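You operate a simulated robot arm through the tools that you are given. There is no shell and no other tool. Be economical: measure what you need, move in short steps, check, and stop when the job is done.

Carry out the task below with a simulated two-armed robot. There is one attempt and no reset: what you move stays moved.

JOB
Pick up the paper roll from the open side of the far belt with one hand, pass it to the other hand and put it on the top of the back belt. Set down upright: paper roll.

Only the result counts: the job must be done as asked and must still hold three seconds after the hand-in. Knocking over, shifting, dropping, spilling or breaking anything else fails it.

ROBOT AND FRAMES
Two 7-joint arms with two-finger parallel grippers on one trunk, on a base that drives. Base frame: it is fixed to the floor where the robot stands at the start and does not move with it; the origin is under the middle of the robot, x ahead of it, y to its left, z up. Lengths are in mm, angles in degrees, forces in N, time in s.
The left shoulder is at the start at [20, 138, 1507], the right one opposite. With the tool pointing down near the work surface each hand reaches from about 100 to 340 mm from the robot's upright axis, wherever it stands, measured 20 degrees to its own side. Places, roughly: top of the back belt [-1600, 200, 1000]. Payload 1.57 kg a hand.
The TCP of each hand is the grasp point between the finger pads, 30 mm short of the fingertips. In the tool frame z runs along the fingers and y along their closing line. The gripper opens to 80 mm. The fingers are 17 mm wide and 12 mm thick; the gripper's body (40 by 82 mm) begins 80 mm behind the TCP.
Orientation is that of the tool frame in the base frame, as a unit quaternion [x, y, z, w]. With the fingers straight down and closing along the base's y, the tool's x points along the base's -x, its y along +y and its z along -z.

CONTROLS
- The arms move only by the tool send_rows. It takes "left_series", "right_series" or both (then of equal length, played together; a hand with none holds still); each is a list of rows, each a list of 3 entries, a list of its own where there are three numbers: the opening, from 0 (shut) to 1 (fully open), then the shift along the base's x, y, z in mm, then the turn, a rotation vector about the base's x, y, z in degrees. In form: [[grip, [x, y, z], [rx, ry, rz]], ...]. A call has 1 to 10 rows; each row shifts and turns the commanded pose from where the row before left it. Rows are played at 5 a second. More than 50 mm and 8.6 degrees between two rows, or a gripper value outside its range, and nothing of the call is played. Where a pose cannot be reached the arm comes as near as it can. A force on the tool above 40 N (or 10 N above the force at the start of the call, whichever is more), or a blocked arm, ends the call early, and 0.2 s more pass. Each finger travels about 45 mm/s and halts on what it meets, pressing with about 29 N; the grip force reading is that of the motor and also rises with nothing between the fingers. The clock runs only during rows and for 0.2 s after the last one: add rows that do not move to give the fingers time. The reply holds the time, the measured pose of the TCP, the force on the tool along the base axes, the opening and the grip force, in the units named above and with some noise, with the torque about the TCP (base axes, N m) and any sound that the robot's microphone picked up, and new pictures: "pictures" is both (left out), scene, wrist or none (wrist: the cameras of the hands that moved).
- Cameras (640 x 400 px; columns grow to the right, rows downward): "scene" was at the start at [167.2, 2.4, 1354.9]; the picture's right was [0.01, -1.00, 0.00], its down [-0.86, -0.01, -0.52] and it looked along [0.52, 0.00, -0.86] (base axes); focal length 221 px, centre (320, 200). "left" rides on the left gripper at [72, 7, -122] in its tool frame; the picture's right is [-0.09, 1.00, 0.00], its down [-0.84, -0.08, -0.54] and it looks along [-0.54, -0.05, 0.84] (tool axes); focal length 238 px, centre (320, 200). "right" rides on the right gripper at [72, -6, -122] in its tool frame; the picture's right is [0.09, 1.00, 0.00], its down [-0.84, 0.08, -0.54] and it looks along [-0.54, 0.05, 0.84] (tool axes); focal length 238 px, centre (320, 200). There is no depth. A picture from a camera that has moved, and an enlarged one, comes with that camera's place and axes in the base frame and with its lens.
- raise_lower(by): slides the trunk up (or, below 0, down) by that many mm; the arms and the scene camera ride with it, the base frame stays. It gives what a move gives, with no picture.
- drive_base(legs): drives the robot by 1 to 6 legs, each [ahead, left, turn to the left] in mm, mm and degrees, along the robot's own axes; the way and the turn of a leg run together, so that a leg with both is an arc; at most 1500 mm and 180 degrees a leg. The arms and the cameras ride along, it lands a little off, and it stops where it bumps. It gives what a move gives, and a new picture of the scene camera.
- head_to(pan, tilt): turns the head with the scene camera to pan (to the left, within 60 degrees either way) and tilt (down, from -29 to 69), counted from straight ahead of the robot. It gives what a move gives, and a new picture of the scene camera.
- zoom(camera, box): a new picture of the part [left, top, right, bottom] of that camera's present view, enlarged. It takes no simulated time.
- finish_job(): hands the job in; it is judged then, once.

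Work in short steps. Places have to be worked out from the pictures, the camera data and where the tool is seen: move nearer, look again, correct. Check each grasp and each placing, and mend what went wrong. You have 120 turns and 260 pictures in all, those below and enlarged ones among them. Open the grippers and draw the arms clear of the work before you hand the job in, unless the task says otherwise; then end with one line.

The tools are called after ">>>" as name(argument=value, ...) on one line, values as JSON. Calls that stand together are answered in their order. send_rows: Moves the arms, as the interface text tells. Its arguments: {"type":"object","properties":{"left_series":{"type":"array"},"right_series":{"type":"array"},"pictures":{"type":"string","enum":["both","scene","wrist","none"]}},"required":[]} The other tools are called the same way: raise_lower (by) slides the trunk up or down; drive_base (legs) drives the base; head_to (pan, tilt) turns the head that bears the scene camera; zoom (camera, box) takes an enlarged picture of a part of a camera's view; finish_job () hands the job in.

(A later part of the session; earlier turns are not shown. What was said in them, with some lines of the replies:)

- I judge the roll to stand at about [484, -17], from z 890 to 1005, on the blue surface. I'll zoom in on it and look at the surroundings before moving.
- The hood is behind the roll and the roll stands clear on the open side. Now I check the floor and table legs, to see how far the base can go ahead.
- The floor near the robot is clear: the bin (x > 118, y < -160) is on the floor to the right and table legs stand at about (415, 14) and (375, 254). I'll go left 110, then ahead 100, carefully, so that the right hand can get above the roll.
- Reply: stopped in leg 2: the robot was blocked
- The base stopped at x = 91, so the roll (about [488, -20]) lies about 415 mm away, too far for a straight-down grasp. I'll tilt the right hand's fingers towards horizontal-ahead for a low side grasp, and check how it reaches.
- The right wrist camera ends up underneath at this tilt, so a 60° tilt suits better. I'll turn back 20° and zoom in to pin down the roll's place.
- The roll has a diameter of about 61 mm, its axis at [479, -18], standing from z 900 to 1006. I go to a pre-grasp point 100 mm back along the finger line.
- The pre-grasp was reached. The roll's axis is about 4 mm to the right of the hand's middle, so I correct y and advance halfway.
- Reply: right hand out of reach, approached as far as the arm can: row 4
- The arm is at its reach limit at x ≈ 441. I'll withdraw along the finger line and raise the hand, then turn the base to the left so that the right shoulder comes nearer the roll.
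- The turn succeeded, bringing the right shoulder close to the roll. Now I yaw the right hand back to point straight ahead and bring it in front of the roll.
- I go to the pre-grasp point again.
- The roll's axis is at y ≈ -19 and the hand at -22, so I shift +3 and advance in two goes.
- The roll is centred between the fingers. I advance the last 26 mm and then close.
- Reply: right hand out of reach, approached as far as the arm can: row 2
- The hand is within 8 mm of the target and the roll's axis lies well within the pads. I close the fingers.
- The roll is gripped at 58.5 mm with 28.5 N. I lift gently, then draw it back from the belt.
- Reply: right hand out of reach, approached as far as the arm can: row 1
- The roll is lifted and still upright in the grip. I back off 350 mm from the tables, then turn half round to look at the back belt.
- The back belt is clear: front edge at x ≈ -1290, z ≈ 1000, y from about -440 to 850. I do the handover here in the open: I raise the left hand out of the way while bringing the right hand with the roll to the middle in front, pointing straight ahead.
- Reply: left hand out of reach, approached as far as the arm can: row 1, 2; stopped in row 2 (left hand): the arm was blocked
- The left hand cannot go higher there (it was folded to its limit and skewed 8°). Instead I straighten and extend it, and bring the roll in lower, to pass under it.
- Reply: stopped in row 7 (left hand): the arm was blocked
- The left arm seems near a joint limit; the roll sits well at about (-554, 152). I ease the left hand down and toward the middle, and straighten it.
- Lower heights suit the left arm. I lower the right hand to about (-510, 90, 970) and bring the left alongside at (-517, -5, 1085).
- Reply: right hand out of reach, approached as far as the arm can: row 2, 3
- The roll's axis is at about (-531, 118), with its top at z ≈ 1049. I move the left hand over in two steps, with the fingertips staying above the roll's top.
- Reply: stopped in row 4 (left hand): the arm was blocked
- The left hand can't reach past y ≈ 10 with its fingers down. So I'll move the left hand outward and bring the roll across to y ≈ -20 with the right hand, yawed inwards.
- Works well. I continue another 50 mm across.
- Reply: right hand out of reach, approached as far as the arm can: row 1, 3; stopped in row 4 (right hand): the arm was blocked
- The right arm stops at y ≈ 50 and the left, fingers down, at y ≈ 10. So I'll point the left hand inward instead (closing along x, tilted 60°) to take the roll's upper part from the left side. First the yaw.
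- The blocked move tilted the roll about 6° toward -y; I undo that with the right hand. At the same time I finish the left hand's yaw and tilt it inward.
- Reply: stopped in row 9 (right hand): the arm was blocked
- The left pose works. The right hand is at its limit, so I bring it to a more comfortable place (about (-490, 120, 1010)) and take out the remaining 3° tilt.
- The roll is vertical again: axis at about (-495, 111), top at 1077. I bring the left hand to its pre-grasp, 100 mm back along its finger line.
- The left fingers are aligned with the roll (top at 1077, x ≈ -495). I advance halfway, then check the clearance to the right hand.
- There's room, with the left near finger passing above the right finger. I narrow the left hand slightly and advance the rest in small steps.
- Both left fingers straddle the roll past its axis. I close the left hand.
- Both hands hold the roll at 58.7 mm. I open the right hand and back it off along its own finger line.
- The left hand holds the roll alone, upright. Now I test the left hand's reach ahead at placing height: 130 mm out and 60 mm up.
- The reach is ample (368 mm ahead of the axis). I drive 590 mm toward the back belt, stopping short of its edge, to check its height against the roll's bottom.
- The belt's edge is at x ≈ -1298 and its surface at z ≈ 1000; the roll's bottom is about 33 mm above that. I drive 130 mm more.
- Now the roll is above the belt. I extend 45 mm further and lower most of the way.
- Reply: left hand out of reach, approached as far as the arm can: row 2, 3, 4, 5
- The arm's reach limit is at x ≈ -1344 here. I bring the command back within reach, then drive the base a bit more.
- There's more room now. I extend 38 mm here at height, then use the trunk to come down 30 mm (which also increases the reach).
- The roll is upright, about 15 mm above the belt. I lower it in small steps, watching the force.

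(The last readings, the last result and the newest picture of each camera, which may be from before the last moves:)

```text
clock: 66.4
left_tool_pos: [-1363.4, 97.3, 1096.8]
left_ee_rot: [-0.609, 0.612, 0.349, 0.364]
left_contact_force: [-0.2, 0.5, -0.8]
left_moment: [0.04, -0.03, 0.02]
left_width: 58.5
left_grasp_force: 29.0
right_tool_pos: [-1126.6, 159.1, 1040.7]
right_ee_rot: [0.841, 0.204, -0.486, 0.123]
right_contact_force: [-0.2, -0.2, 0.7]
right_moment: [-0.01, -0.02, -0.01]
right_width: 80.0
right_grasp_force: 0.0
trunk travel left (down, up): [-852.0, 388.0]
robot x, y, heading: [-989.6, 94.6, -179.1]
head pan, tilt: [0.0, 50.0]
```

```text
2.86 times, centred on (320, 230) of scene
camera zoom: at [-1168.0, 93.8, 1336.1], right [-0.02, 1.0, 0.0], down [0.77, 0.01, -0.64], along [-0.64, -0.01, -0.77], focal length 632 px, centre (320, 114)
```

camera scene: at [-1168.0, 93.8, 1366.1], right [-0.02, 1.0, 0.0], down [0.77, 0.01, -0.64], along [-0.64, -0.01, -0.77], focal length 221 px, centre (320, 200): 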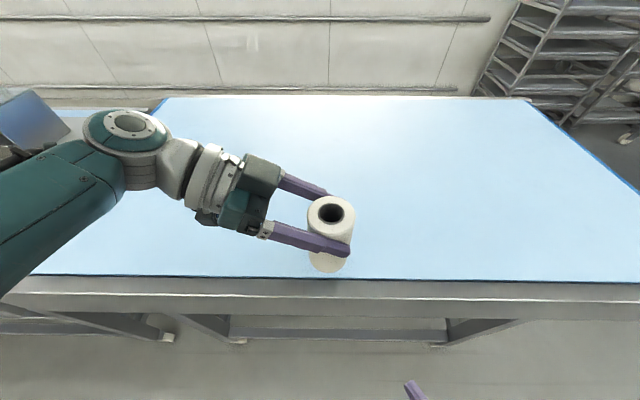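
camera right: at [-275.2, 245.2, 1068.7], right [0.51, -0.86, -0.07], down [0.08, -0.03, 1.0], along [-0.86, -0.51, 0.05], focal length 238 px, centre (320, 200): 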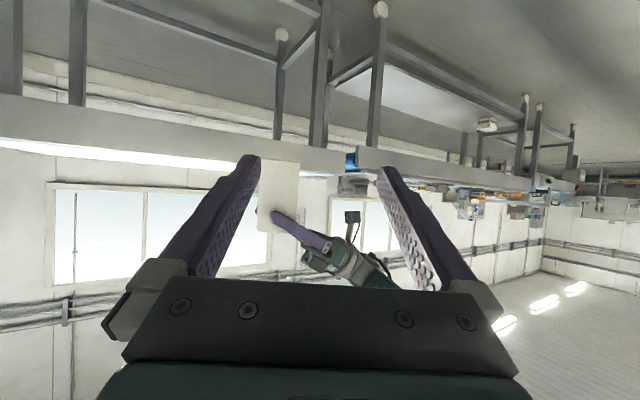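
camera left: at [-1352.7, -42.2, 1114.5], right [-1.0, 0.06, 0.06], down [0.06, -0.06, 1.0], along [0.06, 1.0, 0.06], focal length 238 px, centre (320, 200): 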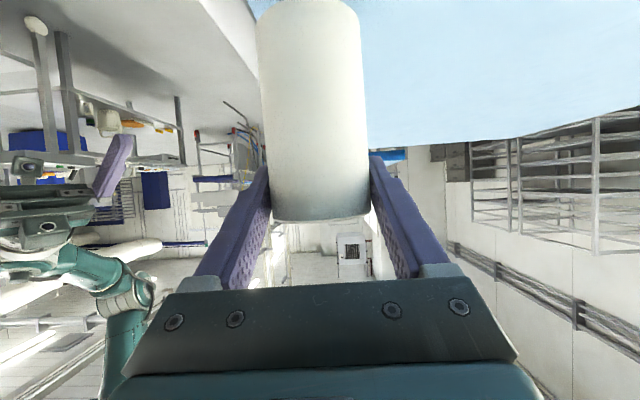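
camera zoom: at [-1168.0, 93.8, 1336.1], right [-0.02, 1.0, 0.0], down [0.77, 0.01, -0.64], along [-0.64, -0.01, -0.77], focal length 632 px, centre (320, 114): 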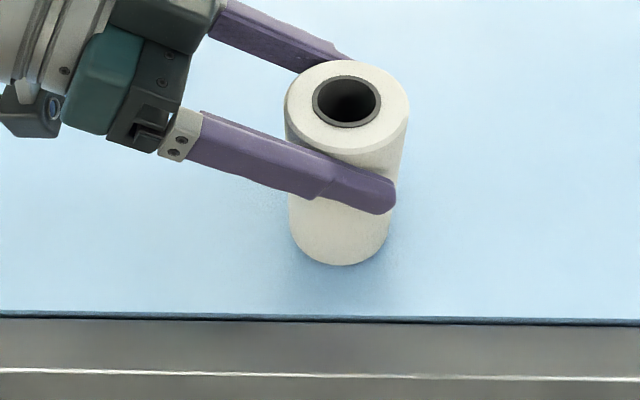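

No contact yet; I continue in 2 mm steps.

>>> send_rows(left_series=[[0, [0, 0, -2], [0, 0, 0]], [0, [0, 0, -2], [0, 0, 0]], [0, [0, 0, 0], [0, 0, 0]]], pictures="none")

>>> send_rows(left_series=[[0, [0, 0, -2], [0, 0, 0]], [0, [0, 0, 0], [0, 0, 0]]], pictures="wrist")

```text
clock: 67.2
left_tool_pos: [-1364.5, 97.5, 1094.5]
left_ee_rot: [-0.608, 0.612, 0.35, 0.365]
left_contact_force: [3.8, -1.8, 10.1]
left_moment: [0.02, -0.05, 0.01]
left_width: 58.9
left_grasp_force: 28.7
right_tool_pos: [-1126.0, 157.9, 1041.5]
right_ee_rot: [0.841, 0.205, -0.486, 0.124]
right_contact_force: [0.2, 0.1, -0.3]
right_moment: [0.01, 0.01, 0.03]
right_width: 80.3
right_grasp_force: 0.0
trunk travel left (down, up): [-852.0, 388.0]
robot x, y, heading: [-991.0, 92.0, -179.3]
head pan, tilt: [0.0, 50.0]
```

```text
clock: 67.8
left_tool_pos: [-1364.2, 98.7, 1093.4]
left_ee_rot: [-0.608, 0.613, 0.35, 0.365]
left_contact_force: [1.8, -0.5, 15.7]
left_moment: [0.24, 0.34, 0.03]
left_width: 59.0
left_grasp_force: 29.0
right_tool_pos: [-1126.8, 158.7, 1040.1]
right_ee_rot: [0.841, 0.203, -0.487, 0.123]
right_contact_force: [0.9, 1.4, 0.1]
right_moment: [0.01, 0.01, 0.04]
right_width: 80.0
right_grasp_force: 0.1
trunk travel left (down, up): [-852.0, 388.0]
robot x, y, heading: [-989.6, 97.0, -179.1]
head pan, tilt: [0.0, 50.0]
camera left: at [-1373.0, -44.2, 1088.3], right [-1.0, 0.06, 0.07], down [0.06, -0.06, 1.0], along [0.06, 1.0, 0.06], focal length 238 px, centre (320, 200)
```

left: 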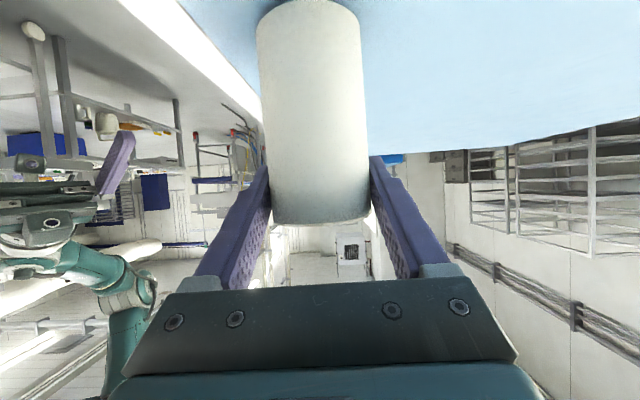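

Contact: the belt bears 16 N. I ease the pressure by 3 mm, then open slowly.

>>> send_rows(left_series=[[0, [0, 0, 2.5], [0, 0, 0]], [0.78, [0, 0, 0], [0, 0, 0]], [0.85, [0, 0, 0], [0, 0, 0]], [1, [0, 0, 0], [0, 0, 0]], [1, [0, 0, 0], [0, 0, 0]], [1, [0, 0, 0], [0, 0, 0]]], pictures="both")

```text
clock: 69.2
left_tool_pos: [-1362.7, 96.9, 1094.4]
left_ee_rot: [-0.609, 0.612, 0.349, 0.364]
left_contact_force: [0.5, -0.2, 0.3]
left_moment: [-0.04, 0.01, 0.0]
left_width: 80.3
left_grasp_force: 0.0
right_tool_pos: [-1127.0, 159.0, 1039.5]
right_ee_rot: [0.841, 0.204, -0.486, 0.123]
right_contact_force: [0.1, 0.2, -0.3]
right_moment: [0.01, -0.02, 0.0]
right_width: 79.9
right_grasp_force: 0.1
trunk travel left (down, up): [-852.0, 388.0]
robot x, y, heading: [-987.6, 95.1, -179.3]
head pan, tilt: [0.0, 50.0]
camera scene: at [-1168.1, 93.8, 1336.1], right [-0.02, 1.0, 0.0], down [0.77, 0.01, -0.64], along [-0.64, -0.01, -0.77], focal length 221 px, centre (320, 200)
camera left: at [-1371.6, -44.6, 1090.3], right [-1.0, 0.06, 0.06], down [0.06, -0.06, 1.0], along [0.06, 1.0, 0.06], focal length 238 px, centre (320, 200)
```

scene: 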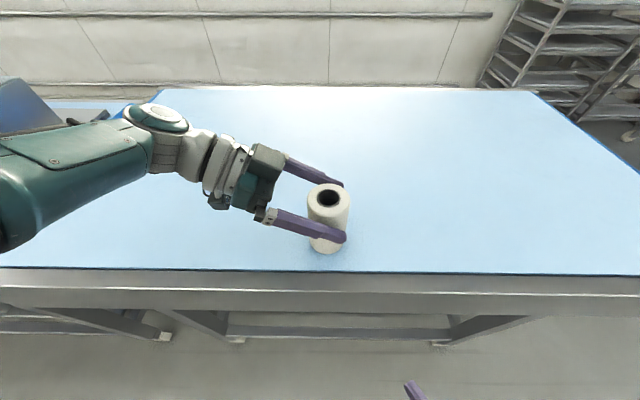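
left: 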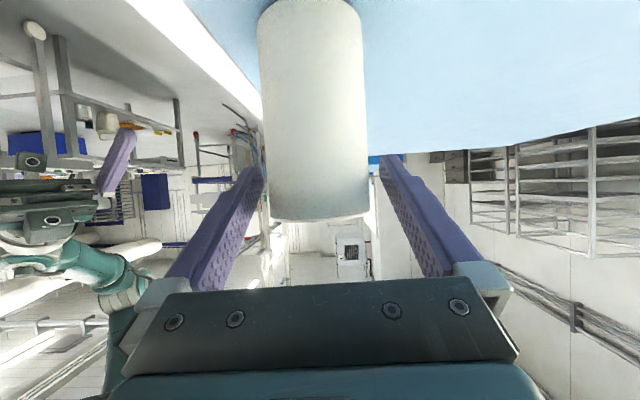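

The roll stands free. I withdraw the left hand along its finger line.

>>> send_rows(left_series=[[1, [1, 0, 0], [0, 0, 0]], [1, [-0.2, -9, 5], [0, 0, 0]], [1, [-0.3, -13, 7.5], [0, 0, 0]], [1, [-0.3, -13, 7.5], [0, 0, 0]], [1, [-0.3, -17, 10], [0, 0, 0]], [1, [0, -20, 12], [0, 0, 0]], [1, [0, -25, 15], [0, 0, 0]], [1, [10, -25, 10], [0, 0, 0]], [1, [0, 0, 0], [0, 0, 0]]], pictures="both")

```text
clock: 71.2
left_tool_pos: [-1353.5, -23.2, 1161.7]
left_ee_rot: [-0.609, 0.612, 0.349, 0.365]
left_contact_force: [-0.1, 0.3, 0.4]
left_moment: [-0.03, 0.01, 0.0]
left_width: 80.1
left_grasp_force: 0.0
right_tool_pos: [-1126.7, 159.0, 1040.7]
right_ee_rot: [0.841, 0.204, -0.486, 0.124]
right_contact_force: [0.2, -0.6, -0.1]
right_moment: [-0.01, -0.01, -0.02]
right_width: 79.9
right_grasp_force: 0.0
trunk travel left (down, up): [-852.0, 388.0]
robot x, y, heading: [-993.2, 93.5, -178.9]
head pan, tilt: [0.0, 50.0]
camera scene: at [-1168.1, 93.8, 1336.1], right [-0.02, 1.0, 0.0], down [0.77, 0.01, -0.64], along [-0.64, -0.01, -0.77], focal length 221 px, centre (320, 200)
camera left: at [-1362.1, -164.3, 1156.9], right [-1.0, 0.06, 0.06], down [0.06, -0.06, 1.0], along [0.06, 1.0, 0.06], focal length 238 px, centre (320, 200)
```

scene: 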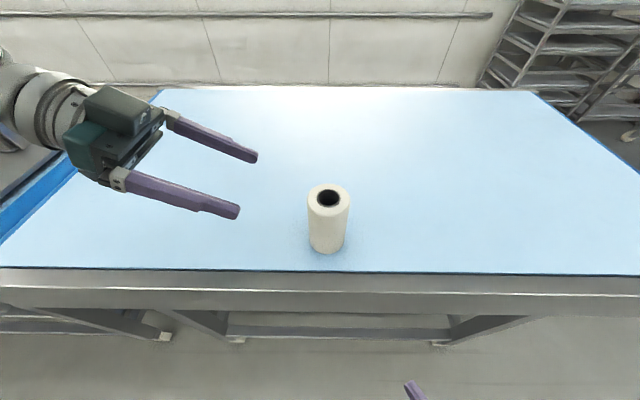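
left: 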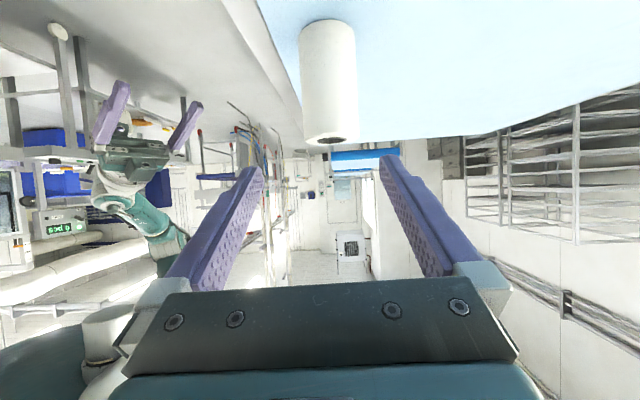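

The roll stands upright on the back belt. I back the robot away to draw both arms clear of the belt.

>>> drive_base(legs=[[-250, 0, 0]])

```text
clock: 73.1
left_tool_pos: [-1104.3, -16.1, 1160.3]
left_ee_rot: [-0.607, 0.614, 0.348, 0.365]
left_contact_force: [-0.7, -0.4, -0.6]
left_moment: [-0.01, 0.01, -0.01]
left_width: 80.1
left_grasp_force: 0.1
right_tool_pos: [-875.6, 163.3, 1040.9]
right_ee_rot: [0.842, 0.2, -0.487, 0.121]
right_contact_force: [0.0, 0.1, -0.3]
right_moment: [0.02, 0.01, -0.01]
right_width: 80.1
right_grasp_force: 0.1
trunk travel left (down, up): [-852.0, 388.0]
robot x, y, heading: [-736.3, 95.8, -179.6]
head pan, tilt: [0.0, 50.0]
camera scene: at [-917.7, 98.1, 1336.1], right [-0.01, 1.0, 0.0], down [0.77, 0.01, -0.64], along [-0.64, 0.0, -0.77], focal length 221 px, centre (320, 200)
```

scene: 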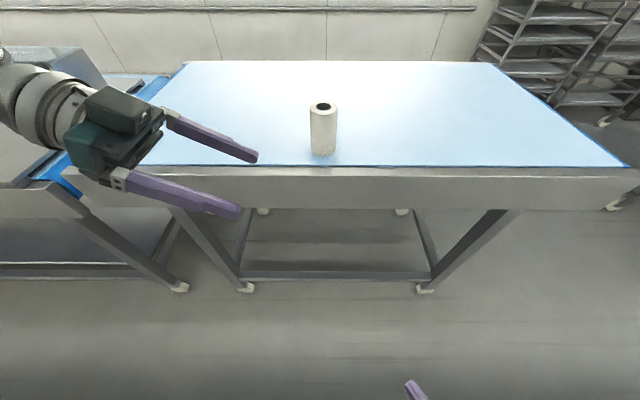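

The roll stands upright on the back belt, and both hands are open and clear. I hand the job in.

>>> finish_job()

```text
The job is handed in.
```

The paper roll was picked up from the far belt with the right hand and passed to the left. It now stands upright on top of the back belt, with both hands open and clear of it.
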